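You operate a simulated robot arm through the tools that you are given. There is no shell and no other tool. Be economical: measure what you need, move in short steps, check, and stop when the job is done.

Carry out the task below with a simulated two-armed robot. There is one attempt and no reset: what you move stays moved.

Task
The brown block is still under the hood. Free it and set the gap to 10 MM.
Fine: wind up to 25 MM first, draw the block out and set it on the top edge, then wind down. Brush off, fingers from under the hood; drop nothing. Set down upright: brown block.

It is judged by the outcome, as a careful person would: the job done as asked, and still so three seconds after it is handed in. It fails if anything else is knocked over, pushed out of place, dropped, spilled or broken.

Robot
Two 6-joint arms with two-finger grippers on one trunk, on a base that drives. Base frame: it is fixed to the floor where the robot stands at the start and does not move with it; the origin is under the middle of the robot, x ahead of it, y to its left, z up. Readings come in mm, degrees, newtons and seconds.
The left shoulder is at the start at [30, 178, 1038], the right one opposite. With the tool pointing down near the work surface each hand reaches from about 100 to 840 mm from the robot's upright axis, wherever it stands, measured 20 degrees to its own side. Places, roughly: crank box [900, 0, 1000]; level crank [900, 0, 1200]; pink block [500, -1250, 1000]; plate end [1000, -300, 1000]; teal block [500, -1000, 1000]; top edge [900, -500, 1000]. Payload 2.54 kg a hand.
Tool frame (each hand has its own): the origin (TCP) lies between the finger pads and is the grasp point; the fingertips stand 30 mm ahead of it; z points along the fingers, y is the line along which they close. Largest opening 116 mm; the body of the gripper starts 95 mm behind the TCP.
Orientation is that of the tool frame in the base frame, as a unit quaternion [x, y, z, w]. With the fingers straight down and closing along the base's y, the tool's x points along the base's -x, its y along +y and its z along -z.

Tools
- The arms move only by the tool move_arm. It takes "left_targets", "right_targets" or both (then of equal length, played together; a hand with none holds still); each is a list of rows, each a list of 6 numbers: the shift along the tool's x, y, z in units of 400 mm (1.0 is 400 mm), then the turn, a rotation vector about the tool's x, y, z in units of 120 degrees (1.0 is 120 degrees). In form: [[x, y, z, rx, ry, rz], ...]. A call has 1 to 8 rows; each row is the pose to reach, as a shift and turn from the pose commanded when the call began, along the tool's axes at that moment. "left_hand" and "right_hand" are, for a hand that has rows, the opening, from 0 (shut) to 1 (fully open), set as the call begins (left out, the last holds). A call with a number of a shift or a turn outside -1 to 1 is refused whole. A row lasts 0.2 s, in which the tool goes at most 50 mm and 8.6 degrees; a call with a longer step from one row to the next is refused whole, and so is a gripper value outside its range. A pose out of reach is approached as far as the arm can. The call stops where the force on the tool passes 50 N (or 10 N more than at its start, if that is more) or the arm is blocked; 0.2 s more then pass. Each finger travels about 153 mm/s and halts on what it meets, pressing with about 29 N; the grip force reading is that of the motor and also rises with nothing between the fingers. The clock runs only during rows and for 0.2 s after the last one: add rows that repeat a pose to give the fingers time. It gives the time, the measured TCP pose, the force on the tool (base axes), the opening and the grip force at its end, in the units of the frame above (readings bear some noise), with the torque about the TCP (base axes, N m) and any sound that the robot's microphone picked up.
- Cameras (640 x 400 px; columns grow to the right, rows downward): "scene" is now at [49.2, 23.9, 1759.9]; the picture's right is [0.12, -0.99, 0.00], its down [-0.79, -0.10, -0.60] and it looks along [0.60, 0.07, -0.80] (base axes); focal length 271 px, centre (320, 200). "left" rides on the left gripper at [69, 15, -122] in its tool frame; the picture's right is [-0.21, 0.98, 0.00], its down [-0.83, -0.18, -0.53] and it looks along [-0.52, -0.11, 0.85] (tool axes); focal length 251 px, centre (320, 200). "right" rides on the right gripper at [69, -15, -122] in its tool frame; the picture's right is [0.21, 0.98, 0.00], its down [-0.83, 0.18, -0.53] and it looks along [-0.52, 0.11, 0.85] (tool axes); focal length 251 px, centre (320, 200). There is no depth. A picture from a camera that has moved, and an enlarged one, comes with that camera's place and axes in the base frame and with its lens. The place of the scene camera against the robot may be out by one fixed shift of up to 18 mm in any direction.
- get_image(camera): a new picture of that camera. It takes no simulated time.
- move_column(by): slides the trunk up (or, below 0, down) by that many mm; the arms and the scene camera ride with it, the base frame stays. It gives what a move gives, with no picture.
- base_move(legs): drives the robot by 1 to 6 legs, each [ahead, left, turn to the left] in mm, mm and degrees, along the robot's own axes; the way and the turn of a leg run together, so that a leg with both is an arc; at most 1500 mm and 180 degrees a leg. The arms and the cameras ride along, it lands a little off, and it stops where it bumps. It gives what a move gives.
- aim_head(pan, tilt): turns the head with the scene camera to pan (to the left, within 143 degrees either way) and tilt (down, from -29 to 69), counted from straight ahead of the robot. It gives what a move gives.
- enlarge(camera, box): a new picture of the part [left, top, right, bottom] of that camera's present view, enlarged. It takes no simulated time.
- job_done(): hands the job in; it is judged then, once.

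Work in short steps. Places have to be worked out from the pictures, the camera data and where the tool is seen: move nearer, look again, correct. Check each grasp and each placing, and mend what went wrong. You have 120 turns and 88 pictures in all, those below and enlarged ones among them. Open the grippers and draw the arms clear of the work before you hand the job in, unless the task says otherwise; then end with one line.

The tools are called after "Emit:" as a command line: name --argument value ..., lists and objects as JSON in quotes. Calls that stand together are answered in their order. move_arm: Moves the arms, as the interface text tells. Its arguments: {"type":"object","properties":{"left_targets":{"type":"array","items":{"type":"array","items":{"type":"number"}}},"left_hand":{"type":"number"},"right_targets":{"type":"array","items":{"type":"array","items":{"type":"number"}}},"right_hand":{"type":"number"}},"required":[]} The other tools are called the same way: move_column (by) slides the trunk up or down; base_move (legs) drives the base; aim_head (pan, tilt) turns the head that bears the scene camera; get_image (camera) takes a picture; enlarge (camera, box) takes an enlarged picture of a part of a camera's view; job_done () hands the job in.

At the start:

```text
t: 0.0
left_tool_pos: [477.9, 213.3, 1141.5]
left_ee_rot: [0.001, 1.0, 0.0, 0.0]
left_ft_force: [-0.4, 0.7, -0.5]
left_wrist_torque: [-0.01, 0.01, 0.03]
left_gripper_width: 116.0
left_gripper_force: 0.1
right_tool_pos: [433.9, -138.2, 1048.4]
right_ee_rot: [0.0, 1.0, 0.0, -0.001]
right_ft_force: [-0.8, -0.3, 0.1]
right_wrist_torque: [-0.01, 0.01, -0.02]
right_gripper_width: 115.7
right_gripper_force: 0.1
trunk travel left (down, up): [-250.0, 290.0]
robot x, y, heading: [-1.0, -6.6, -0.2]
head pan, tilt: [7.1, 53.0]
```

scene: 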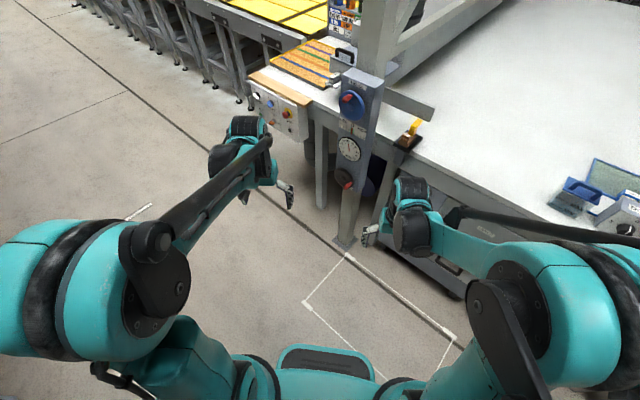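
right: 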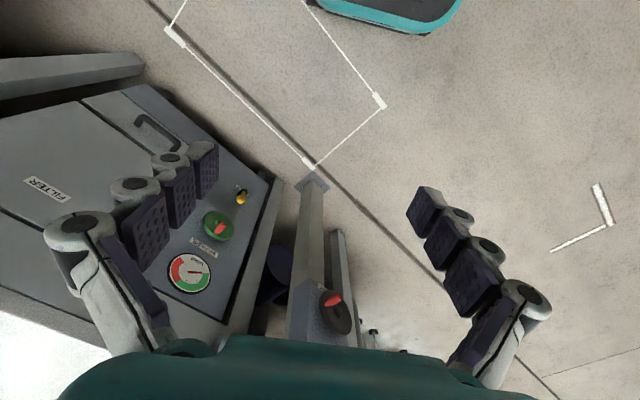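
left: 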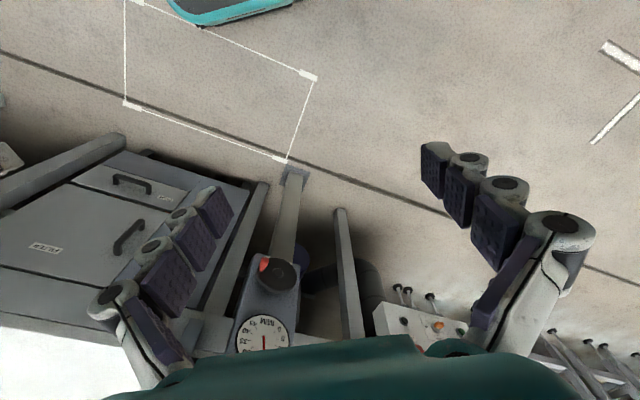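

The scene shows a post with a crank, a dial, and something brown near a yellow part at the table edge. I'll take a closer look at it and raise the head for an overview.

Emit:
enlarge --camera "scene" --box '[300, 40, 460, 220]'

Emit:
aim_head --pan -15 --tilt 35

Emit:
get_image --camera "scene"

```text
2.22 times, centred on (380, 130) of scene
camera zoom: at [49.2, 23.9, 1759.9], right [0.12, -0.99, 0.0], down [-0.79, -0.1, -0.6], along [0.6, 0.07, -0.8], focal length 603 px, centre (187, 356)
```

zoom: 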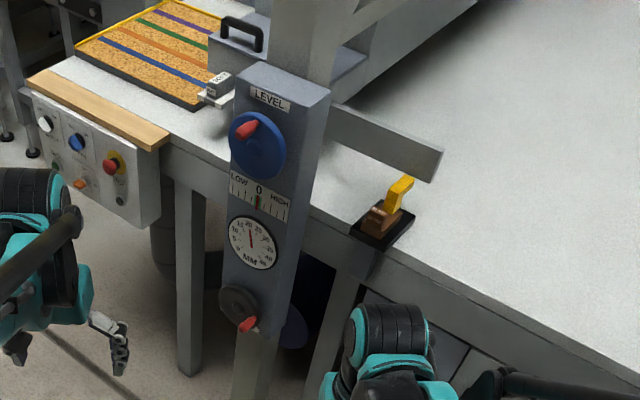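

```text
t: 0.9
left_tool_pos: [477.5, 213.6, 1141.5]
left_ee_rot: [0.0, 1.0, 0.0, 0.0]
left_ft_force: [0.1, -0.1, 0.6]
left_wrist_torque: [0.01, -0.03, 0.02]
left_gripper_width: 116.1
left_gripper_force: 0.1
right_tool_pos: [435.2, -138.8, 1049.1]
right_ee_rot: [0.0, 1.0, -0.001, 0.0]
right_ft_force: [0.0, -0.3, -0.8]
right_wrist_torque: [0.0, 0.0, -0.01]
right_gripper_width: 115.9
right_gripper_force: 0.1
trunk travel left (down, up): [-250.0, 290.0]
robot x, y, heading: [-1.4, -1.7, -0.1]
head pan, tilt: [-15.0, 35.0]
```

```text
83 pictures are left
camera scene: at [60.6, -8.0, 1785.4], right [-0.26, -0.97, 0.0], down [-0.55, 0.15, -0.82], along [0.79, -0.21, -0.57], focal length 271 px, centre (320, 200)
```

scene: 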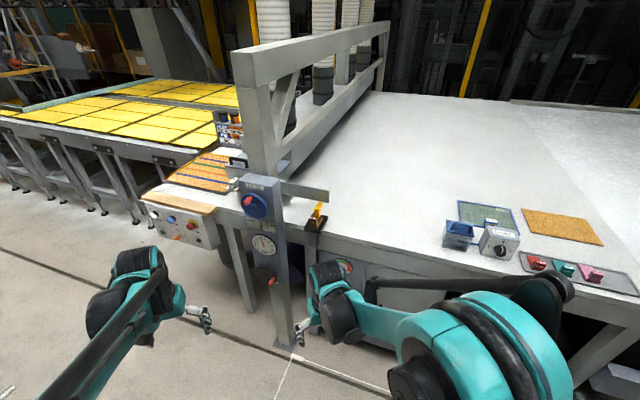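

I'll zoom in on the key areas: the box and hood region, and the right-hand tray.

Emit:
enlarge --camera "scene" --box '[210, 100, 350, 290]'

Emit:
enlarge --camera "scene" --box '[430, 190, 640, 300]'

Emit:
enlarge --camera "scene" --box '[130, 100, 270, 250]'

```text
2.11 times, centred on (280, 195) of scene
camera zoom: at [60.6, -8.0, 1785.4], right [-0.26, -0.97, 0.0], down [-0.55, 0.15, -0.82], along [0.79, -0.21, -0.57], focal length 571 px, centre (404, 210)
```

zoom: 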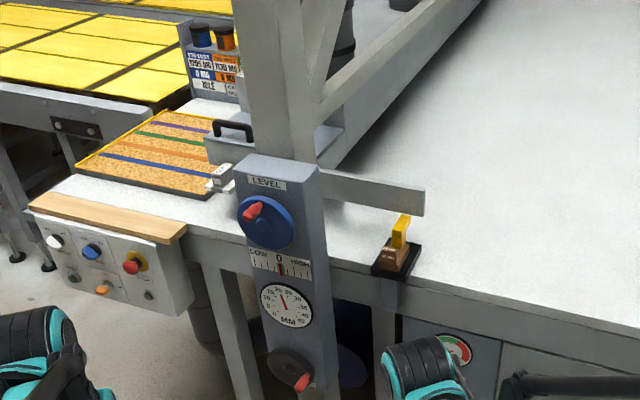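

```text
3.05 times, centred on (535, 245) of scene
camera zoom: at [60.6, -8.0, 1785.4], right [-0.26, -0.97, 0.0], down [-0.55, 0.15, -0.82], along [0.79, -0.21, -0.57], focal length 826 px, centre (-335, 63)
```

zoom: 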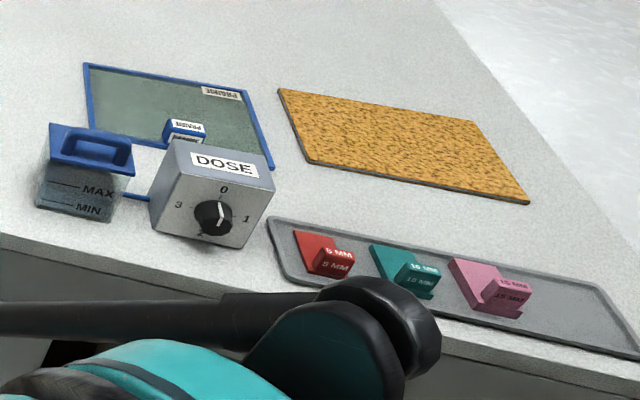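

```text
2.67 times, centred on (200, 175) of scene
camera zoom: at [60.6, -8.0, 1785.4], right [-0.26, -0.97, 0.0], down [-0.55, 0.15, -0.82], along [0.79, -0.21, -0.57], focal length 723 px, centre (640, 267)
```

zoom: 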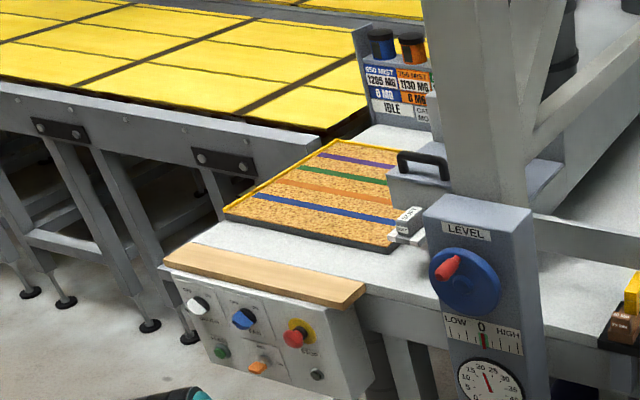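

Panel labels and the brown block need a closer look.

Emit:
enlarge --camera "scene" --box '[290, 190, 345, 240]'

Emit:
enlarge --camera "scene" --box '[140, 190, 215, 245]'

Emit:
enlarge --camera "scene" --box '[235, 175, 295, 295]'

```text
8.00 times, centred on (318, 215) of scene
camera zoom: at [60.6, -8.0, 1785.4], right [-0.26, -0.97, 0.0], down [-0.55, 0.15, -0.82], along [0.79, -0.21, -0.57], focal length 2169 px, centre (340, 80)
```

zoom: 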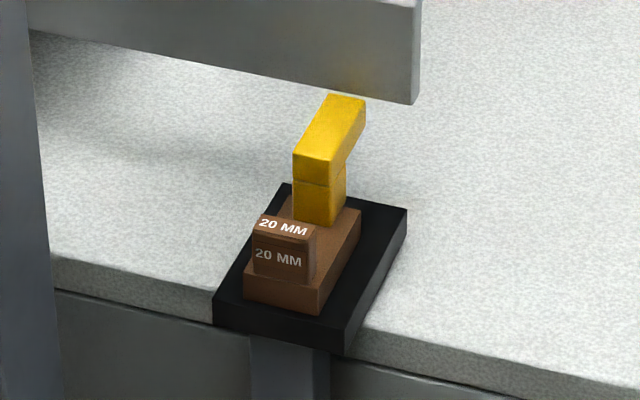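

```text
7.27 times, centred on (178, 218) of scene
camera zoom: at [60.6, -8.0, 1785.4], right [-0.26, -0.97, 0.0], down [-0.55, 0.15, -0.82], along [0.79, -0.21, -0.57], focal length 1972 px, centre (1356, 73)
```

zoom: 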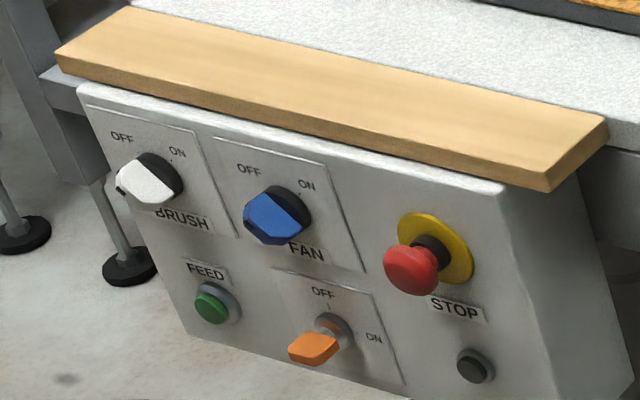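

```text
3.33 times, centred on (265, 235) of scene
camera zoom: at [60.6, -8.0, 1785.4], right [-0.26, -0.97, 0.0], down [-0.55, 0.15, -0.82], along [0.79, -0.21, -0.57], focal length 904 px, centre (503, 83)
```

zoom: 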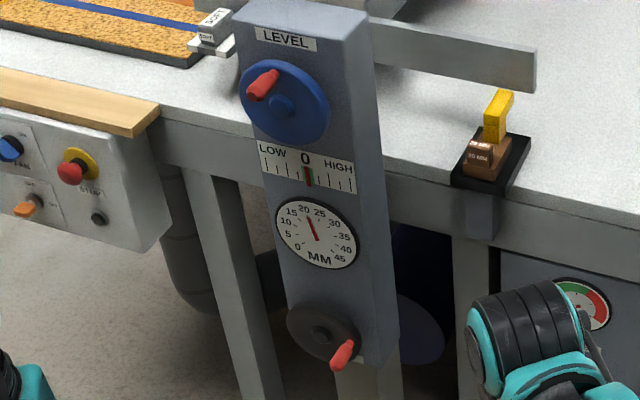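

From the ray geometry, the machine front looks rotated by about 30°: its edge runs from about (930,-172) to (726,-517). I'll turn to face it and drive to a spot in front of the crank box, still leaving a margin.

Emit:
base_move --legs '[[0, 0, -30], [150, 380, 0]]'

Emit:
aim_head --pan 0 --tilt 45

Emit:
get_image --camera "scene"

```text
t: 4.9
left_tool_pos: [841.4, 200.3, 1140.1]
left_ee_rot: [0.259, 0.966, 0.0, 0.0]
left_ft_force: [0.1, -1.1, -0.1]
left_wrist_torque: [-0.03, 0.01, -0.01]
left_gripper_width: 116.0
left_gripper_force: 0.0
right_tool_pos: [627.0, -81.8, 1049.6]
right_ee_rot: [0.26, 0.966, 0.0, 0.0]
right_ft_force: [0.0, -0.1, 0.2]
right_wrist_torque: [0.0, -0.02, -0.01]
right_gripper_width: 116.2
right_gripper_force: 0.2
trunk travel left (down, up): [-250.0, 290.0]
robot x, y, heading: [318.3, 256.3, -30.1]
head pan, tilt: [-15.0, 35.0]
```

```text
t: 5.6
left_tool_pos: [841.0, 199.2, 1141.8]
left_ee_rot: [0.259, 0.966, -0.001, 0.0]
left_ft_force: [0.0, -0.4, -0.5]
left_wrist_torque: [0.02, -0.02, 0.0]
left_gripper_width: 116.1
left_gripper_force: 0.1
right_tool_pos: [625.8, -82.9, 1049.0]
right_ee_rot: [0.26, 0.966, 0.0, 0.0]
right_ft_force: [-0.5, 0.4, 0.4]
right_wrist_torque: [0.0, -0.02, 0.02]
right_gripper_width: 116.0
right_gripper_force: 0.0
trunk travel left (down, up): [-250.0, 290.0]
robot x, y, heading: [323.5, 254.8, -30.1]
head pan, tilt: [0.0, 45.0]
```

```text
76 pictures are left
camera scene: at [369.8, 242.8, 1770.7], right [-0.5, -0.87, 0.0], down [-0.61, 0.35, -0.71], along [0.61, -0.35, -0.71], focal length 271 px, centre (320, 200)
```

scene: 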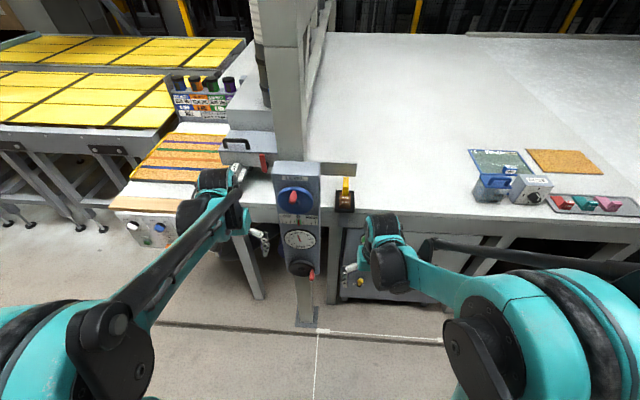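

The view is now square to the machine. I'll zoom in on the dial, cranks, block and brush switch.

Emit:
enlarge --camera "scene" --box '[265, 150, 365, 330]'

Emit:
enlarge --camera "scene" --box '[105, 200, 205, 262]'

Emit:
enlarge --camera "scene" --box '[320, 155, 370, 220]'

Emit:
get_image --camera "right"

```text
2.22 times, centred on (315, 240) of scene
camera zoom: at [369.8, 242.8, 1770.7], right [-0.5, -0.87, 0.0], down [-0.61, 0.35, -0.71], along [0.61, -0.35, -0.71], focal length 603 px, centre (331, 111)
```

zoom: 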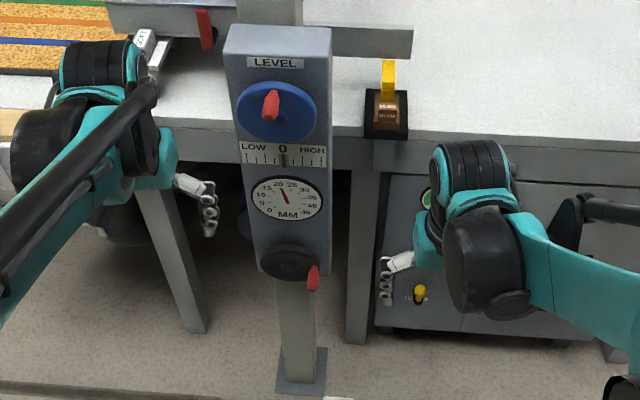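

```text
6.40 times, centred on (155, 231) of scene
camera zoom: at [369.8, 242.8, 1770.7], right [-0.5, -0.87, 0.0], down [-0.61, 0.35, -0.71], along [0.61, -0.35, -0.71], focal length 1735 px, centre (1376, 2)
```

zoom: 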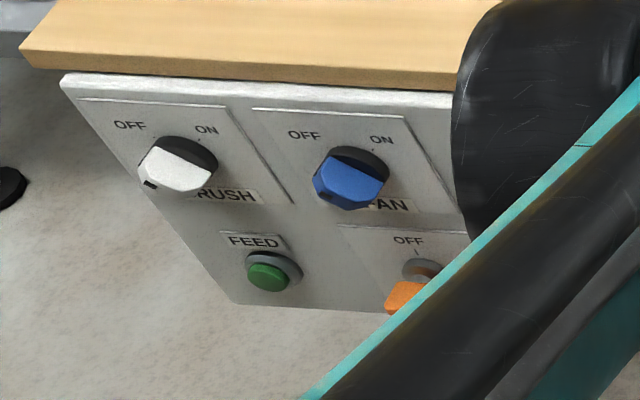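

```text
6.15 times, centred on (345, 188) of scene
camera zoom: at [369.8, 242.8, 1770.7], right [-0.5, -0.87, 0.0], down [-0.61, 0.35, -0.71], along [0.61, -0.35, -0.71], focal length 1669 px, centre (166, 277)
```

zoom: 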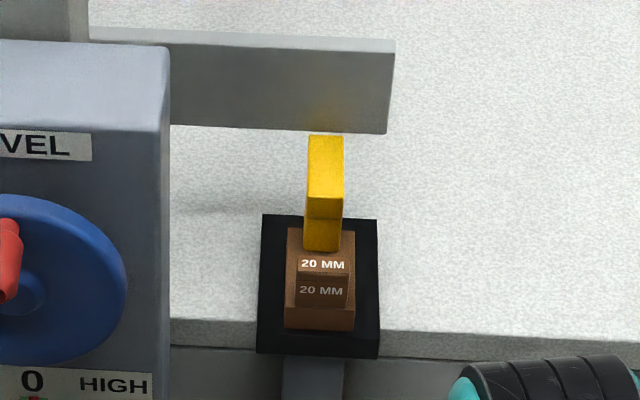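

```text
72 pictures are left
camera right: at [559.2, -60.9, 1170.8], right [0.3, 0.95, 0.0], down [0.81, -0.26, 0.53], along [0.51, -0.16, -0.85], focal length 251 px, centre (320, 200)
```

right: 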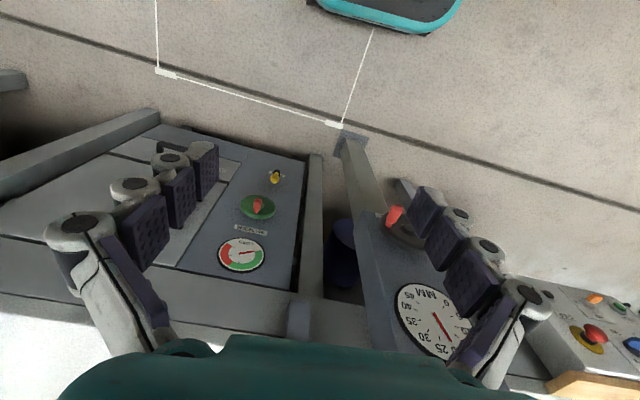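

Dial reads about 21–22. By triangulation, in the present robot frame, the lower crank hub is at about X 597, Y 81, z 840 and the block grip at about X 803, Y −86, z 1026. I'll swing the left hand to point forward and lower it towards crank height.

Emit:
move_arm --left_targets '[[0.0125, 0, 0.075, 0, -0.066, 0], [0.025, 0, 0.15, 0, -0.132, 0], [0.0375, 0, 0.225, 0, -0.198, 0], [0.05, 0, 0.3, 0, -0.264, 0], [0.0625, 0, 0.375, 0, -0.33, 0], [0.075, 0, 0.45, 0, -0.396, 0], [0.0875, 0, 0.525, 0, -0.462, 0], [0.1, 0, 0.6, 0, -0.528, 0]]' --left_hand 0.6

Emit:
get_image --camera "left"

```text
t: 7.4
left_tool_pos: [869.4, 199.0, 1116.1]
left_ee_rot: [0.22, 0.823, -0.135, 0.506]
left_ft_force: [-0.3, -0.3, 0.6]
left_wrist_torque: [0.0, 0.01, -0.01]
left_gripper_width: 69.5
left_gripper_force: 0.1
left hand out of reach, approached as far as the arm can: row 5, 6, 7, 8
right_tool_pos: [627.9, -83.0, 1048.9]
right_ee_rot: [0.26, 0.966, 0.0, 0.0]
right_ft_force: [0.9, 0.5, 0.8]
right_wrist_torque: [-0.01, 0.01, 0.02]
right_gripper_width: 116.1
right_gripper_force: 0.0
trunk travel left (down, up): [-250.0, 290.0]
robot x, y, heading: [320.0, 258.6, -30.0]
head pan, tilt: [0.0, 45.0]
```

```text
71 pictures are left
camera left: at [756.4, 281.5, 1110.7], right [0.57, 0.8, 0.19], down [-0.18, -0.11, 0.98], along [0.8, -0.59, 0.08], focal length 251 px, centre (320, 200)
```

left: 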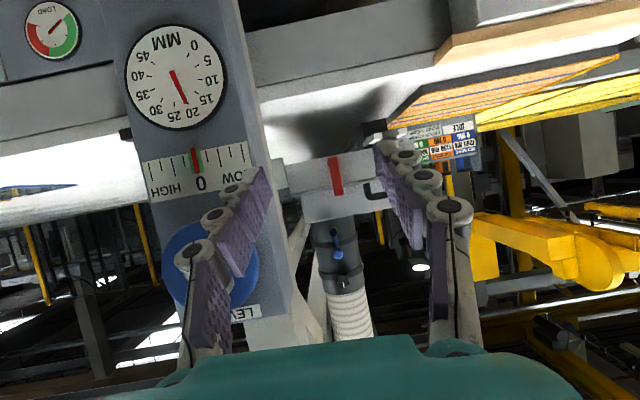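

The wrist view shows the dial needle on 20. The arm can't get low enough while pointing forward, so I'll lower the trunk.

Emit:
move_column --by -200

Emit:
get_image --camera "scene"

```text
t: 9.6
left_tool_pos: [869.4, 199.9, 916.7]
left_ee_rot: [0.221, 0.824, -0.135, 0.504]
left_ft_force: [0.0, -0.3, 0.0]
left_wrist_torque: [0.01, 0.0, -0.01]
left_gripper_width: 69.7
left_gripper_force: 0.0
right_tool_pos: [626.0, -83.2, 849.3]
right_ee_rot: [0.258, 0.966, 0.0, 0.0]
right_ft_force: [0.4, 0.5, -0.3]
right_wrist_torque: [0.03, 0.02, -0.01]
right_gripper_width: 116.0
right_gripper_force: 0.1
trunk travel left (down, up): [-50.0, 490.0]
robot x, y, heading: [319.9, 252.6, -30.0]
head pan, tilt: [0.0, 45.0]
```

```text
70 pictures are left
camera scene: at [370.0, 243.2, 1570.8], right [-0.5, -0.87, 0.0], down [-0.61, 0.35, -0.71], along [0.61, -0.35, -0.71], focal length 271 px, centre (320, 200)
```

scene: 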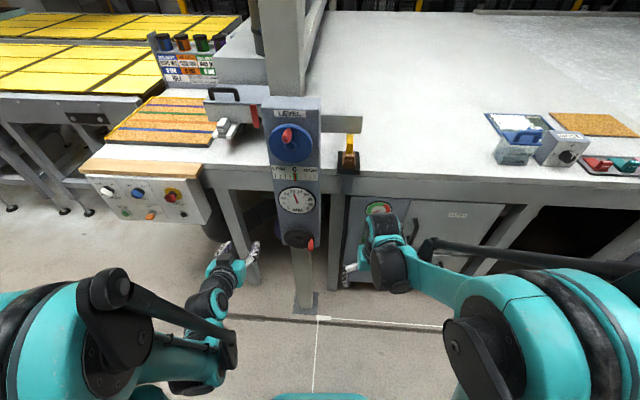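

Better view now. I'll zoom in on the crank and the panel.

Emit:
enlarge --camera "scene" --box '[255, 95, 375, 260]'

Emit:
enlarge --camera "scene" --box '[90, 170, 200, 225]'

```text
2.42 times, centred on (315, 178) of scene
camera zoom: at [370.0, 243.2, 1570.8], right [-0.5, -0.87, 0.0], down [-0.61, 0.35, -0.71], along [0.61, -0.35, -0.71], focal length 657 px, centre (332, 254)
```

zoom: 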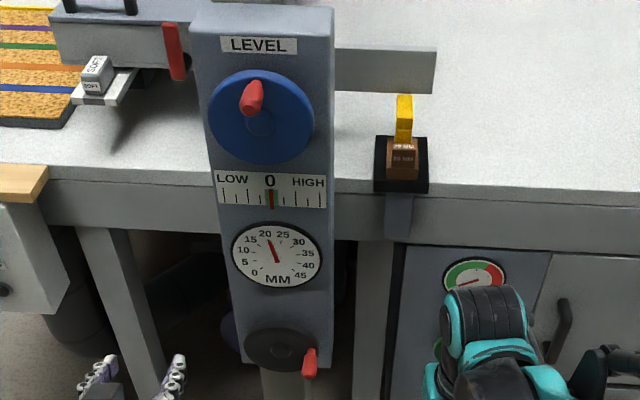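

```text
5.82 times, centred on (145, 198) of scene
camera zoom: at [370.0, 243.2, 1570.8], right [-0.5, -0.87, 0.0], down [-0.61, 0.35, -0.71], along [0.61, -0.35, -0.71], focal length 1578 px, centre (1338, 214)
```

zoom: 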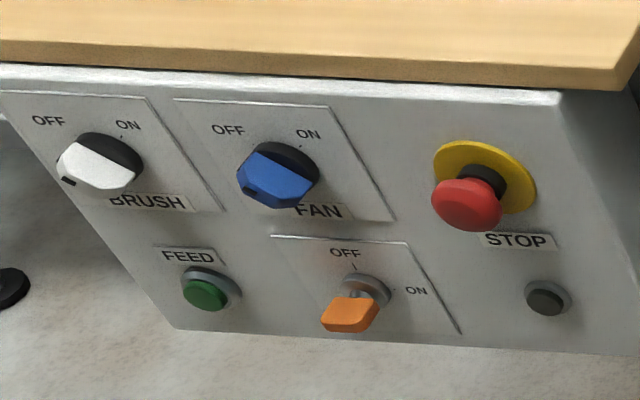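

The brush knob's black mark looks nearest OFF, but I want to be sure. I'll yaw the left hand toward the panel for a frontal look.

Emit:
move_arm --left_targets '[[0, 0, 0, -0.06, 0, -0.03], [0, 0, 0, -0.12, 0, -0.06], [0, 0, 0, -0.18, 0, -0.09], [0, 0, 0, -0.24, 0, -0.12], [0, 0, 0, -0.3, 0, -0.15]]'

Emit:
get_image --camera "left"

```text
t: 10.8
left_tool_pos: [869.2, 198.5, 917.4]
left_ee_rot: [-0.075, 0.849, 0.05, 0.52]
left_ft_force: [-0.1, -0.5, -0.1]
left_wrist_torque: [0.01, 0.0, 0.01]
left_gripper_width: 69.7
left_gripper_force: 0.1
right_tool_pos: [626.9, -83.8, 849.2]
right_ee_rot: [0.259, 0.966, 0.0, 0.0]
right_ft_force: [-0.1, 0.3, 0.2]
right_wrist_torque: [0.01, 0.0, -0.01]
right_gripper_width: 115.7
right_gripper_force: 0.1
trunk travel left (down, up): [-50.0, 490.0]
robot x, y, heading: [319.7, 255.8, -29.9]
head pan, tilt: [0.0, 45.0]
```

```text
67 pictures are left
camera left: at [729.3, 187.9, 910.7], right [-0.08, 0.98, 0.2], down [-0.07, -0.2, 0.98], along [0.99, 0.06, 0.08], focal length 251 px, centre (320, 200)
```

left: 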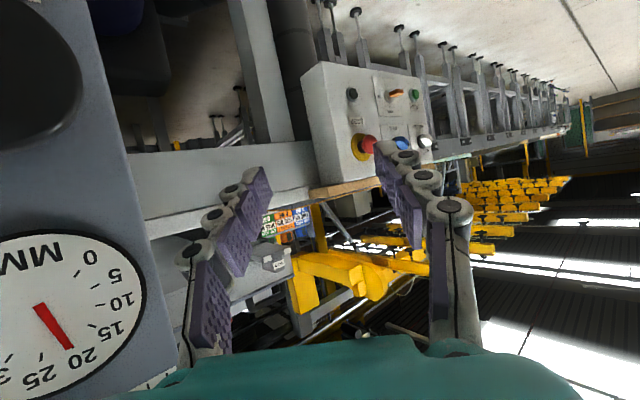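

Emit:
enlarge --camera "left" --box '[300, 55, 450, 190]'

```text
2.96 times, centred on (375, 122) of left
camera zoom: at [729.3, 187.9, 910.7], right [-0.08, 0.98, 0.2], down [-0.07, -0.2, 0.98], along [0.99, 0.06, 0.08], focal length 745 px, centre (157, 430)
```

zoom: 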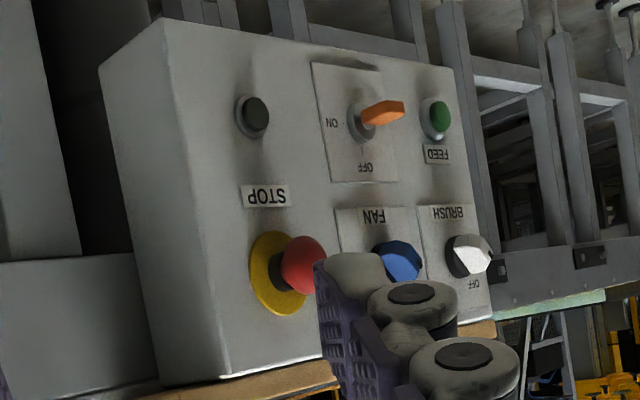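

The brush knob points to OFF, so nothing is needed there. Next I'll yaw back and line the left hand up with the crank handle, which sits just right of the hub at about X 570, Y 41, z 835.

Emit:
move_arm --left_targets '[[0.07, -0.057, -0.048, 0.06, 0, 0.03], [0.14, -0.115, -0.096, 0.12, 0, 0.06], [0.21, -0.172, -0.144, 0.18, 0, 0.09], [0.28, -0.23, -0.193, 0.24, 0, 0.12], [0.35, -0.287, -0.241, 0.3, 0, 0.15]]'

Emit:
move_arm --left_targets '[[0, 0, 0, 0, -0.07, 0], [0, 0, 0, 0, -0.14, 0], [0, 0, 0, 0, -0.21, 0], [0, 0, 0, 0, -0.225, 0]]'

Emit:
get_image --camera "left"

Emit:
get_image --camera "scene"

```text
t: 12.0
left_tool_pos: [754.3, 35.0, 909.6]
left_ee_rot: [0.222, 0.824, -0.135, 0.504]
left_ft_force: [-0.6, -0.2, 0.5]
left_wrist_torque: [0.01, 0.01, 0.0]
left_gripper_width: 69.6
left_gripper_force: 0.1
left hand out of reach, approached as far as the arm can: row 1, 2, 3, 4, 5
right_tool_pos: [626.7, -82.9, 849.2]
right_ee_rot: [0.26, 0.966, 0.0, 0.001]
right_ft_force: [-0.1, -0.7, -1.0]
right_wrist_torque: [0.05, -0.01, 0.0]
right_gripper_width: 116.2
right_gripper_force: 0.0
trunk travel left (down, up): [-50.0, 490.0]
robot x, y, heading: [319.1, 253.5, -30.1]
head pan, tilt: [0.0, 45.0]
```

```text
t: 13.0
left_tool_pos: [767.1, 1.9, 1016.8]
left_ee_rot: [0.184, 0.684, -0.183, 0.682]
left_ft_force: [-0.2, 0.0, 0.0]
left_wrist_torque: [0.0, 0.0, -0.01]
left_gripper_width: 69.6
left_gripper_force: 0.0
left hand out of reach, approached as far as the arm can: row 1, 2, 3, 4
right_tool_pos: [626.3, -83.6, 849.2]
right_ee_rot: [0.259, 0.966, 0.0, 0.001]
right_ft_force: [-1.2, -0.2, -0.1]
right_wrist_torque: [-0.04, 0.0, 0.0]
right_gripper_width: 116.2
right_gripper_force: 0.0
trunk travel left (down, up): [-50.0, 490.0]
robot x, y, heading: [324.2, 258.2, -30.2]
head pan, tilt: [0.0, 45.0]
```

```text
65 pictures are left
camera left: at [670.6, 74.7, 947.7], right [0.49, 0.85, 0.21], down [-0.55, 0.11, 0.83], along [0.68, -0.52, 0.52], focal length 251 px, centre (320, 200)
```

left: 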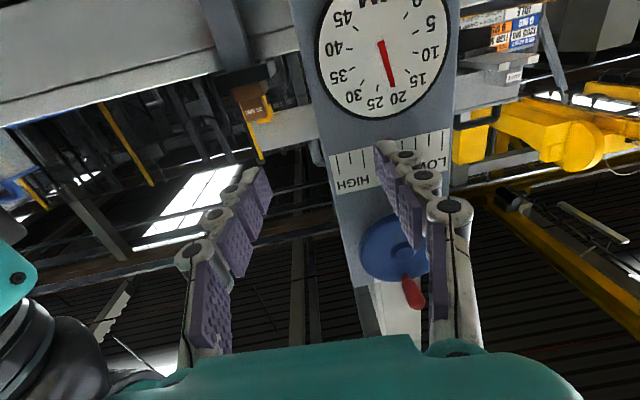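

```text
64 pictures are left
camera scene: at [370.0, 243.1, 1570.7], right [-0.5, -0.87, 0.0], down [-0.61, 0.35, -0.71], along [0.61, -0.35, -0.71], focal length 271 px, centre (320, 200)
```

scene: 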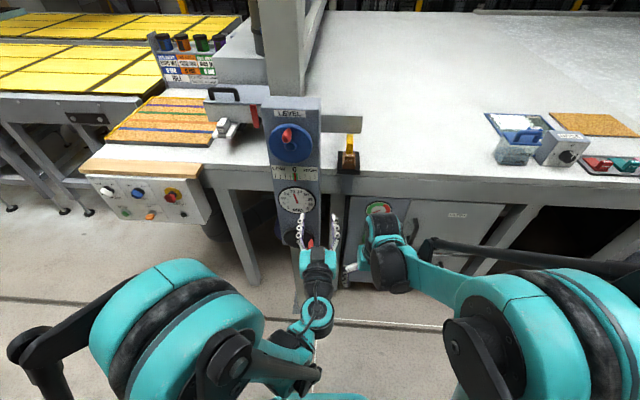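

The pose is out of reach so close to the body. I'll back the base off 200 mm and retry with a straighter arm.

Emit:
base_move --legs '[[-220, 0, 0]]'

Emit:
move_arm --left_targets '[[0.1, 0, 0, 0, 0, 0], [0.2, 0, 0, 0, 0, 0], [0.3, 0, 0.0, 0, 0, 0], [0.4, 0.0, 0, 0, 0, 0], [0.43, 0.0, 0, 0, 0, 0]]'

```text
t: 14.7
left_tool_pos: [578.2, 111.6, 1015.0]
left_ee_rot: [0.183, 0.684, -0.183, 0.682]
left_ft_force: [-0.3, -0.1, 0.5]
left_wrist_torque: [0.02, 0.01, 0.0]
left_gripper_width: 69.6
left_gripper_force: 0.0
right_tool_pos: [437.1, 26.6, 849.1]
right_ee_rot: [0.259, 0.966, 0.0, 0.0]
right_ft_force: [-0.4, 0.8, 0.4]
right_wrist_torque: [-0.02, -0.01, -0.03]
right_gripper_width: 116.3
right_gripper_force: 0.0
trunk travel left (down, up): [-50.0, 490.0]
robot x, y, heading: [133.0, 363.8, -30.3]
head pan, tilt: [0.0, 45.0]
```

```text
t: 15.9
left_tool_pos: [609.8, 36.8, 973.0]
left_ee_rot: [0.183, 0.685, -0.183, 0.681]
left_ft_force: [0.1, 1.0, -0.2]
left_wrist_torque: [0.01, 0.04, -0.04]
left_gripper_width: 69.6
left_gripper_force: 0.0
left hand out of reach, approached as far as the arm can: row 1, 2, 3, 4, 5
right_tool_pos: [436.6, 27.2, 849.7]
right_ee_rot: [0.259, 0.966, 0.0, 0.0]
right_ft_force: [-0.3, 0.4, -0.5]
right_wrist_torque: [-0.05, 0.0, 0.0]
right_gripper_width: 116.1
right_gripper_force: 0.1
trunk travel left (down, up): [-50.0, 490.0]
robot x, y, heading: [130.7, 362.2, -30.0]
head pan, tilt: [0.0, 45.0]
```

Emit:
move_arm --left_targets '[[0.0, 0.05, 0.1, 0, 0, 0], [0.0, 0.1, 0.2, 0, 0, 0], [0.0, 0.15, 0.3, 0, 0, 0]]'

```text
t: 16.7
left_tool_pos: [744.2, 30.6, 974.6]
left_ee_rot: [0.184, 0.685, -0.183, 0.681]
left_ft_force: [-0.1, 0.9, -0.4]
left_wrist_torque: [-0.01, 0.01, 0.0]
left_gripper_width: 69.3
left_gripper_force: 0.0
right_tool_pos: [438.0, 27.3, 848.1]
right_ee_rot: [0.258, 0.966, 0.0, 0.0]
right_ft_force: [0.4, 0.0, 0.1]
right_wrist_torque: [-0.01, 0.01, -0.03]
right_gripper_width: 116.1
right_gripper_force: 0.1
trunk travel left (down, up): [-50.0, 490.0]
robot x, y, heading: [132.9, 364.7, -30.2]
head pan, tilt: [0.0, 45.0]
```

Emit:
move_arm --left_targets '[[0.1, 0.02, 0, 0, 0, 0], [0.2, 0.04, 0, 0, 0, 0], [0.3, 0.055, 0, 0, 0, 0], [0.35, 0.055, 0, 0, 0, 0]]'

Emit:
get_image --camera "left"

Emit:
get_image --camera "scene"

```text
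t: 17.7
left_tool_pos: [780.1, 20.1, 857.4]
left_ee_rot: [0.184, 0.685, -0.182, 0.68]
left_ft_force: [-0.3, 0.7, 1.0]
left_wrist_torque: [-0.03, 0.0, 0.01]
left_gripper_width: 69.6
left_gripper_force: 0.0
left hand out of reach, approached as far as the arm can: row 2, 3, 4
right_tool_pos: [438.5, 25.2, 849.6]
right_ee_rot: [0.259, 0.966, 0.0, 0.001]
right_ft_force: [-0.3, 1.2, 0.0]
right_wrist_torque: [0.02, 0.04, -0.01]
right_gripper_width: 116.2
right_gripper_force: 0.0
trunk travel left (down, up): [-50.0, 490.0]
robot x, y, heading: [132.3, 363.4, -30.0]
head pan, tilt: [0.0, 45.0]
```

```text
63 pictures are left
camera left: at [682.0, 93.7, 789.8], right [0.49, 0.85, 0.21], down [-0.55, 0.11, 0.83], along [0.68, -0.52, 0.52], focal length 251 px, centre (320, 200)
```

left: 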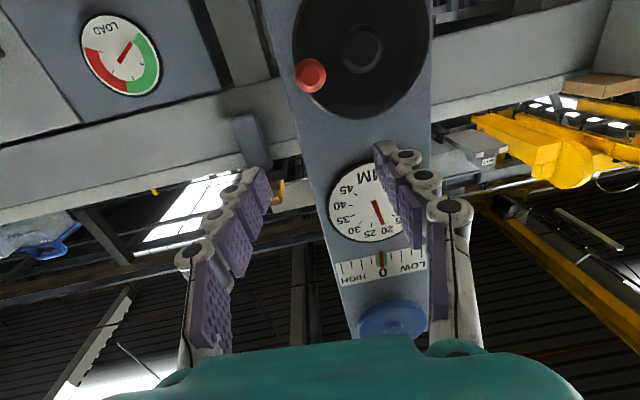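

```text
62 pictures are left
camera scene: at [181.7, 351.8, 1570.7], right [-0.5, -0.87, 0.0], down [-0.61, 0.35, -0.71], along [0.61, -0.35, -0.71], focal length 271 px, centre (320, 200)
```

scene: 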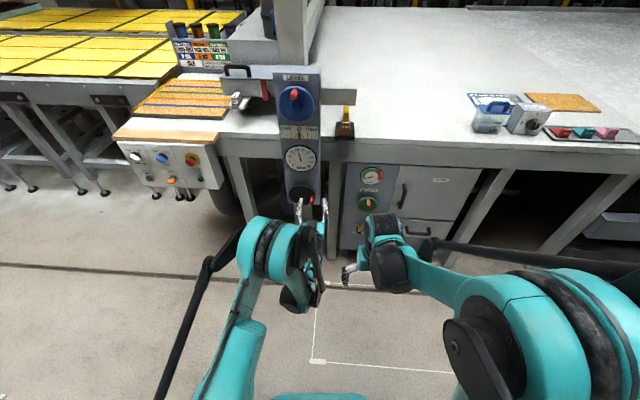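

From the wrist camera, the hub is at forward f≈757, left l≈452, z≈799, and the peg tip at f≈705, l≈413, z≈804. Low reach is limited with a level tool, so I'll back off 40 mm, pitch the fingers down 25° and lower the trunk the last 50 mm.

Emit:
move_arm --left_targets '[[0, 0, -0.06, 0, 0.07, 0], [0, 0.0, -0.1, 0, 0.14, 0], [0, 0.015, -0.1, 0, 0.21, 0]]'

Emit:
move_column --by -48

Emit:
get_image --camera "left"

```text
t: 18.5
left_tool_pos: [747.9, 44.4, 858.1]
left_ee_rot: [0.219, 0.818, -0.138, 0.514]
left_ft_force: [-0.4, 1.5, 0.4]
left_wrist_torque: [-0.02, -0.01, -0.02]
left_gripper_width: 69.6
left_gripper_force: 0.0
right_tool_pos: [438.0, 26.5, 849.8]
right_ee_rot: [0.26, 0.966, 0.0, 0.001]
right_ft_force: [-0.6, -0.9, -0.3]
right_wrist_torque: [0.0, 0.02, 0.0]
right_gripper_width: 116.3
right_gripper_force: 0.1
trunk travel left (down, up): [-50.0, 490.0]
robot x, y, heading: [127.4, 361.5, -30.2]
head pan, tilt: [0.0, 45.0]
```

```text
t: 19.4
left_tool_pos: [746.6, 45.1, 811.0]
left_ee_rot: [0.219, 0.818, -0.138, 0.515]
left_ft_force: [0.6, 0.6, 0.2]
left_wrist_torque: [0.0, 0.0, 0.01]
left_gripper_width: 69.6
left_gripper_force: 0.2
right_tool_pos: [437.8, 25.7, 802.1]
right_ee_rot: [0.258, 0.966, 0.0, 0.001]
right_ft_force: [0.0, 0.3, 1.1]
right_wrist_torque: [0.03, -0.02, 0.01]
right_gripper_width: 116.1
right_gripper_force: 0.0
trunk travel left (down, up): [-2.0, 538.0]
robot x, y, heading: [134.5, 361.9, -30.3]
head pan, tilt: [0.0, 45.0]
```

```text
61 pictures are left
camera left: at [635.3, 127.3, 801.2], right [0.57, 0.8, 0.19], down [-0.2, -0.09, 0.98], along [0.8, -0.59, 0.11], focal length 251 px, centre (320, 200)
```

left: 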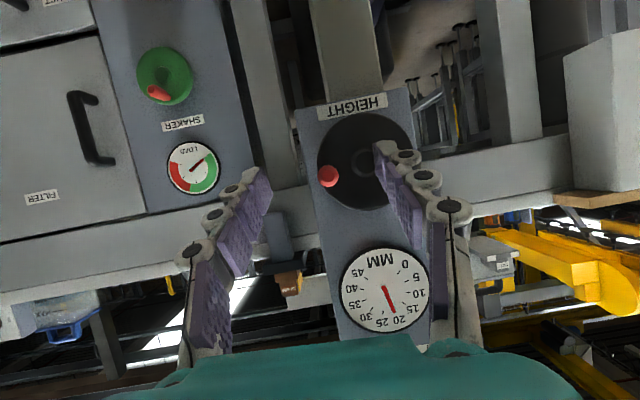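

The label confirms HEIGHT. Two looks agree on the peg at l≈414, z≈806, so I'll advance 72 mm level with the fingers straddling it.

Emit:
move_arm --left_targets '[[-0.026, 0.005, 0.054, 0, 0, 0], [-0.053, 0.005, 0.108, 0, 0, 0], [-0.079, 0.005, 0.162, 0, 0, 0]]'

Emit:
get_image --camera "left"

Emit:
enlarge --camera "scene" --box '[260, 120, 360, 240]'

```text
t: 20.2
left_tool_pos: [810.4, 10.6, 810.6]
left_ee_rot: [0.218, 0.817, -0.138, 0.515]
left_ft_force: [0.9, -0.2, 0.7]
left_wrist_torque: [-0.01, 0.01, 0.0]
left_gripper_width: 69.6
left_gripper_force: 0.0
right_tool_pos: [439.3, 25.6, 801.2]
right_ee_rot: [0.259, 0.966, 0.0, 0.0]
right_ft_force: [-0.2, 0.6, 0.4]
right_wrist_torque: [0.02, 0.03, 0.0]
right_gripper_width: 115.9
right_gripper_force: 0.0
trunk travel left (down, up): [-2.0, 538.0]
robot x, y, heading: [132.6, 363.7, -30.1]
head pan, tilt: [0.0, 45.0]
```

```text
60 pictures are left
camera left: at [698.3, 92.6, 801.0], right [0.57, 0.8, 0.19], down [-0.2, -0.09, 0.98], along [0.8, -0.59, 0.11], focal length 251 px, centre (320, 200)
```

left: 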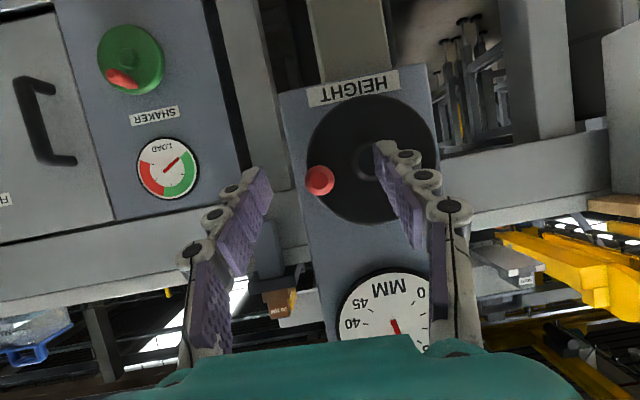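

```text
3.33 times, centred on (310, 180) of scene
camera zoom: at [181.6, 352.0, 1522.7], right [-0.5, -0.87, 0.0], down [-0.61, 0.35, -0.71], along [0.61, -0.35, -0.71], focal length 904 px, centre (353, 267)
```

zoom: 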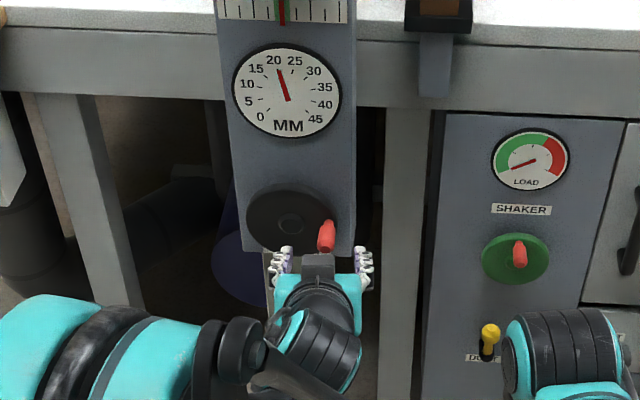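

Peg tip appears right about at the fingertips. I'll advance another 25 mm.

Emit:
move_arm --left_targets '[[-0.013, 0.0, 0.028, 0, 0, 0], [-0.0275, 0.0, 0.056, 0, 0, 0]]'

Emit:
enlarge --camera "scene" --box '[280, 150, 340, 215]'

Emit:
enlarge --camera "left" --box '[220, 50, 460, 250]'

```text
t: 20.8
left_tool_pos: [832.7, -2.1, 812.5]
left_ee_rot: [0.219, 0.817, -0.138, 0.515]
left_ft_force: [0.8, -0.3, 0.1]
left_wrist_torque: [-0.01, 0.03, 0.01]
left_gripper_width: 69.6
left_gripper_force: 0.1
right_tool_pos: [437.7, 26.1, 800.9]
right_ee_rot: [0.258, 0.966, 0.0, 0.0]
right_ft_force: [0.1, 0.8, -1.2]
right_wrist_torque: [-0.01, 0.03, 0.04]
right_gripper_width: 116.0
right_gripper_force: 0.0
trunk travel left (down, up): [-2.0, 538.0]
robot x, y, heading: [130.2, 362.4, -30.1]
head pan, tilt: [0.0, 45.0]
```

```text
6.15 times, centred on (310, 182) of scene
camera zoom: at [181.6, 352.1, 1522.7], right [-0.5, -0.87, 0.0], down [-0.61, 0.35, -0.71], along [0.61, -0.35, -0.71], focal length 1669 px, centre (382, 308)
```

zoom: 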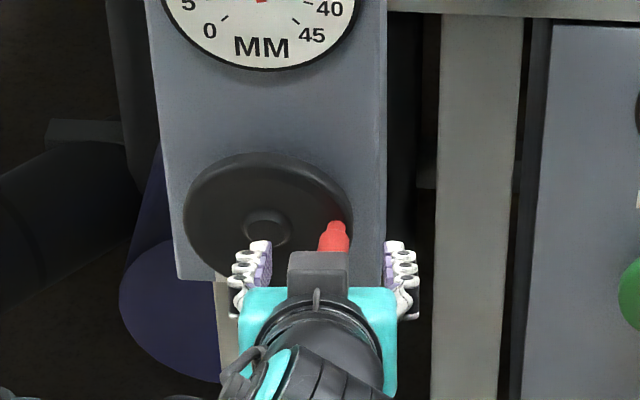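

```text
2.00 times, centred on (340, 150) of left
camera zoom: at [719.9, 80.2, 801.8], right [0.57, 0.8, 0.19], down [-0.2, -0.09, 0.98], along [0.8, -0.59, 0.11], focal length 503 px, centre (280, 300)
```

zoom: 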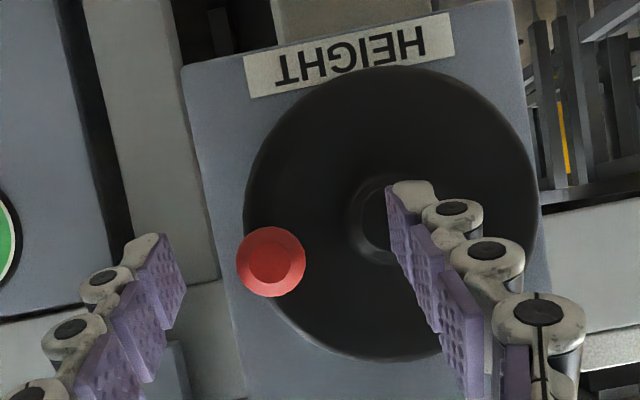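

Fingers straddle the peg with the tips still about 20 mm short of the disk. I'll advance 8 mm and close gently.

Emit:
move_arm --left_targets '[[-0.009, 0.0, 0.018, 0, 0, 0]]'

Emit:
move_arm --left_targets '[[0, 0, 0, 0, 0, 0], [0, 0, 0, 0, 0, 0], [0, 0, 0, 0, 0, 0]]' --left_hand 0

Emit:
enlarge --camera "left" --box '[200, 0, 480, 400]'

```text
t: 21.2
left_tool_pos: [840.0, -6.7, 811.4]
left_ee_rot: [0.219, 0.817, -0.138, 0.515]
left_ft_force: [-0.1, 0.6, 0.0]
left_wrist_torque: [0.02, 0.03, 0.0]
left_gripper_width: 69.8
left_gripper_force: 0.1
right_tool_pos: [437.9, 27.0, 801.0]
right_ee_rot: [0.259, 0.966, 0.0, 0.0]
right_ft_force: [-0.1, -0.3, -0.5]
right_wrist_torque: [0.02, -0.02, 0.02]
right_gripper_width: 116.0
right_gripper_force: 0.0
trunk travel left (down, up): [-2.0, 538.0]
robot x, y, heading: [130.0, 365.3, -30.0]
head pan, tilt: [0.0, 45.0]
```

```text
t: 22.0
left_tool_pos: [836.3, -9.1, 812.6]
left_ee_rot: [0.22, 0.816, -0.139, 0.516]
left_ft_force: [-9.7, -15.3, -2.2]
left_wrist_torque: [-0.68, -0.41, -1.63]
left_gripper_width: 20.6
left_gripper_force: 44.7
right_tool_pos: [437.1, 24.0, 800.6]
right_ee_rot: [0.258, 0.966, 0.001, 0.001]
right_ft_force: [-0.3, 0.2, 0.7]
right_wrist_torque: [0.01, 0.0, -0.01]
right_gripper_width: 116.0
right_gripper_force: 0.2
trunk travel left (down, up): [-2.0, 538.0]
robot x, y, heading: [130.5, 360.4, -30.1]
head pan, tilt: [0.0, 45.0]
```

```text
1.00 times, centred on (340, 200) of left (not enlarged: the box is as wide or as high as the picture)
camera zoom: at [725.2, 73.5, 802.2], right [0.57, 0.8, 0.19], down [-0.2, -0.09, 0.98], along [0.8, -0.6, 0.11], focal length 251 px, centre (300, 200)
```

zoom: 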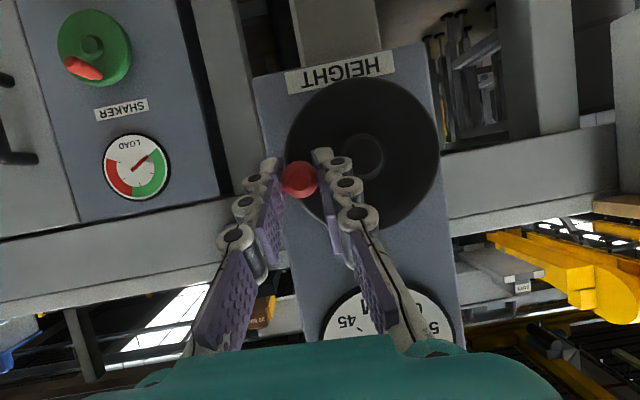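

The peg is gripped (20.6 mm wide). The circle centre is at l≈450, z≈800 with a radius of about 40 mm and the peg about 10° above 3 o'clock. I'll try a 30° clockwise turn (peg down) to see which way the dial goes.

Emit:
move_arm --left_targets '[[0.0117, -0.001, 0.0055, 0, 0, 0], [0.0235, -0.001, 0.0111, 0, 0, 0], [0.035, 0.001, 0.0165, 0, 0, 0], [0.0465, 0.0045, 0.022, 0, 0, 0]]'

Emit:
enlarge --camera "scene" --box '[270, 110, 360, 215]'

```text
t: 23.0
left_tool_pos: [837.1, -8.2, 791.4]
left_ee_rot: [0.22, 0.816, -0.139, 0.516]
left_ft_force: [-14.8, -24.3, 1.8]
left_wrist_torque: [-0.13, -0.49, -1.94]
left_gripper_width: 20.9
left_gripper_force: 45.0
right_tool_pos: [436.4, 24.6, 799.6]
right_ee_rot: [0.259, 0.966, 0.001, 0.0]
right_ft_force: [0.3, -0.9, -0.7]
right_wrist_torque: [0.01, 0.01, -0.01]
right_gripper_width: 116.1
right_gripper_force: 0.1
trunk travel left (down, up): [-2.0, 538.0]
robot x, y, heading: [127.9, 360.3, -30.1]
head pan, tilt: [0.0, 45.0]
```

```text
3.81 times, centred on (315, 162) of scene
camera zoom: at [179.3, 349.4, 1522.6], right [-0.5, -0.87, 0.0], down [-0.61, 0.35, -0.71], along [0.61, -0.35, -0.71], focal length 1033 px, centre (339, 343)
```

zoom: 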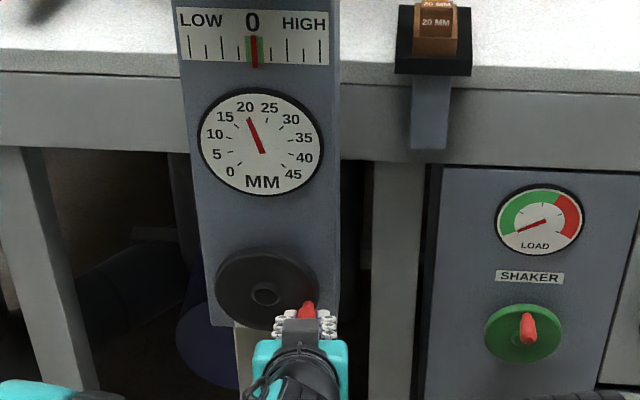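

Emit:
enlarge --camera "scene" --box '[283, 130, 319, 164]'

```text
11.76 times, centred on (301, 147) of scene
camera zoom: at [179.3, 349.4, 1522.6], right [-0.5, -0.87, 0.0], down [-0.61, 0.35, -0.71], along [0.61, -0.35, -0.71], focal length 3190 px, centre (544, 824)
```

zoom: 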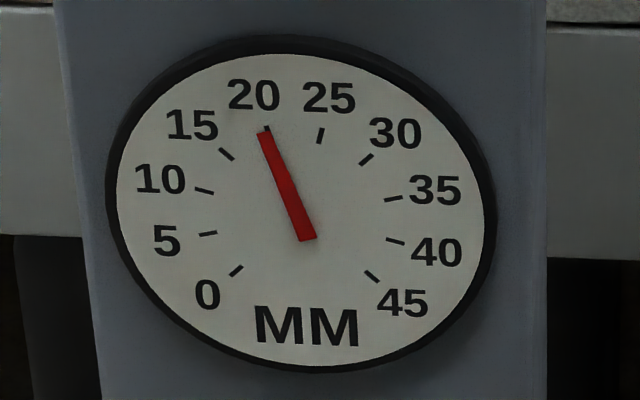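

The dial is clearly readable at about 19.8–20, so clockwise seems to lower it. I'll reverse to counter-clockwise, to about 40° above 3 o'clock, removing the ~4 mm sideways bias as I go.

Emit:
move_arm --left_targets '[[-0.023, -0.0107, -0.0109, 0, 0, 0], [-0.0466, -0.0145, -0.022, 0, 0, 0], [-0.0689, -0.0068, -0.0326, 0, 0, 0], [-0.0888, 0.0072, -0.0421, 0, 0, 0]]'

Emit:
enlarge --camera "scene" --box '[283, 130, 319, 164]'

```text
t: 24.0
left_tool_pos: [841.5, -4.5, 832.7]
left_ee_rot: [0.22, 0.816, -0.139, 0.517]
left_ft_force: [-14.5, -16.2, 6.5]
left_wrist_torque: [-0.67, -0.52, -1.75]
left_gripper_width: 20.5
left_gripper_force: 45.1
right_tool_pos: [437.2, 26.1, 800.5]
right_ee_rot: [0.259, 0.966, 0.001, 0.001]
right_ft_force: [0.1, -0.7, 0.1]
right_wrist_torque: [0.0, 0.02, 0.01]
right_gripper_width: 115.9
right_gripper_force: 0.1
trunk travel left (down, up): [-2.0, 538.0]
robot x, y, heading: [134.2, 364.4, -29.7]
head pan, tilt: [0.0, 45.0]
```

```text
11.76 times, centred on (301, 147) of scene
camera zoom: at [178.9, 350.7, 1522.9], right [-0.5, -0.87, 0.0], down [-0.61, 0.35, -0.71], along [0.61, -0.35, -0.71], focal length 3190 px, centre (544, 824)
```

zoom: 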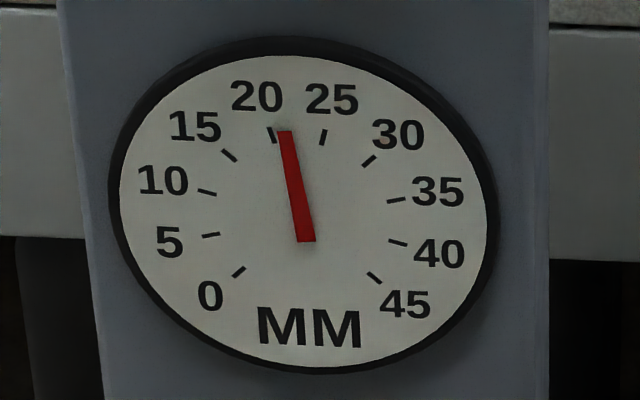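

Counter-clockwise raises it: the needle now reads about 21.3, so it moves roughly 9–10 mm per turn. I'll continue another 60°, using a refined circle (centre l≈460, z≈805, R≈50).

Emit:
move_arm --left_targets '[[-0.0183, 0.0135, -0.0087, 0, 0, 0], [-0.0332, 0.033, -0.0157, 0, 0, 0], [-0.0438, 0.056, -0.0208, 0, 0, 0], [-0.0502, 0.081, -0.0238, 0, 0, 0], [-0.0513, 0.107, -0.0243, 0, 0, 0]]'

Emit:
enlarge --camera "scene" --box '[270, 125, 350, 215]'

```text
t: 25.2
left_tool_pos: [865.8, 38.5, 852.4]
left_ee_rot: [0.217, 0.818, -0.135, 0.515]
left_ft_force: [3.2, -3.7, 0.0]
left_wrist_torque: [-0.38, -0.55, -1.06]
left_gripper_width: 20.5
left_gripper_force: 44.7
right_tool_pos: [438.4, 26.8, 800.9]
right_ee_rot: [0.258, 0.966, -0.001, 0.0]
right_ft_force: [-0.7, -0.1, 0.5]
right_wrist_torque: [0.05, 0.01, -0.01]
right_gripper_width: 116.3
right_gripper_force: 0.0
trunk travel left (down, up): [-2.0, 538.0]
robot x, y, heading: [131.4, 366.1, -30.0]
head pan, tilt: [0.0, 45.0]
```

```text
4.44 times, centred on (310, 170) of scene
camera zoom: at [181.8, 351.8, 1522.5], right [-0.5, -0.87, 0.0], down [-0.61, 0.35, -0.71], along [0.61, -0.35, -0.71], focal length 1205 px, centre (364, 333)
```

zoom: 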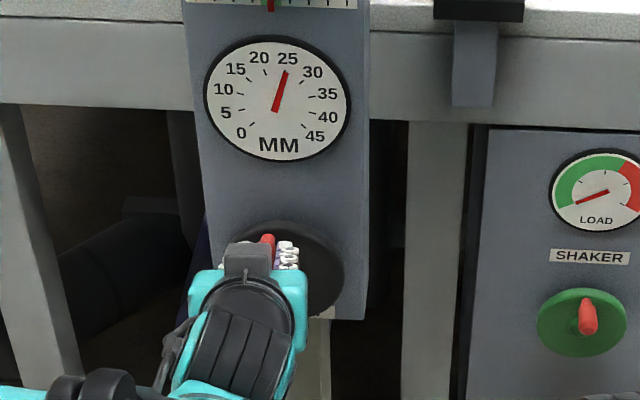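

Emit:
enlarge --camera "scene" --box '[283, 130, 319, 164]'

```text
11.76 times, centred on (301, 147) of scene
camera zoom: at [181.8, 351.8, 1522.5], right [-0.5, -0.87, 0.0], down [-0.61, 0.35, -0.71], along [0.61, -0.35, -0.71], focal length 3190 px, centre (544, 824)
```

zoom: 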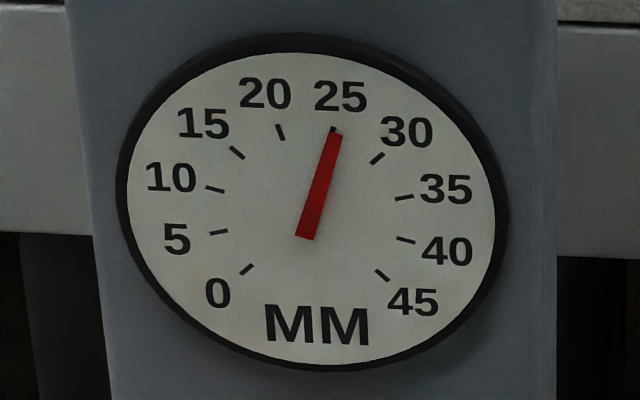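

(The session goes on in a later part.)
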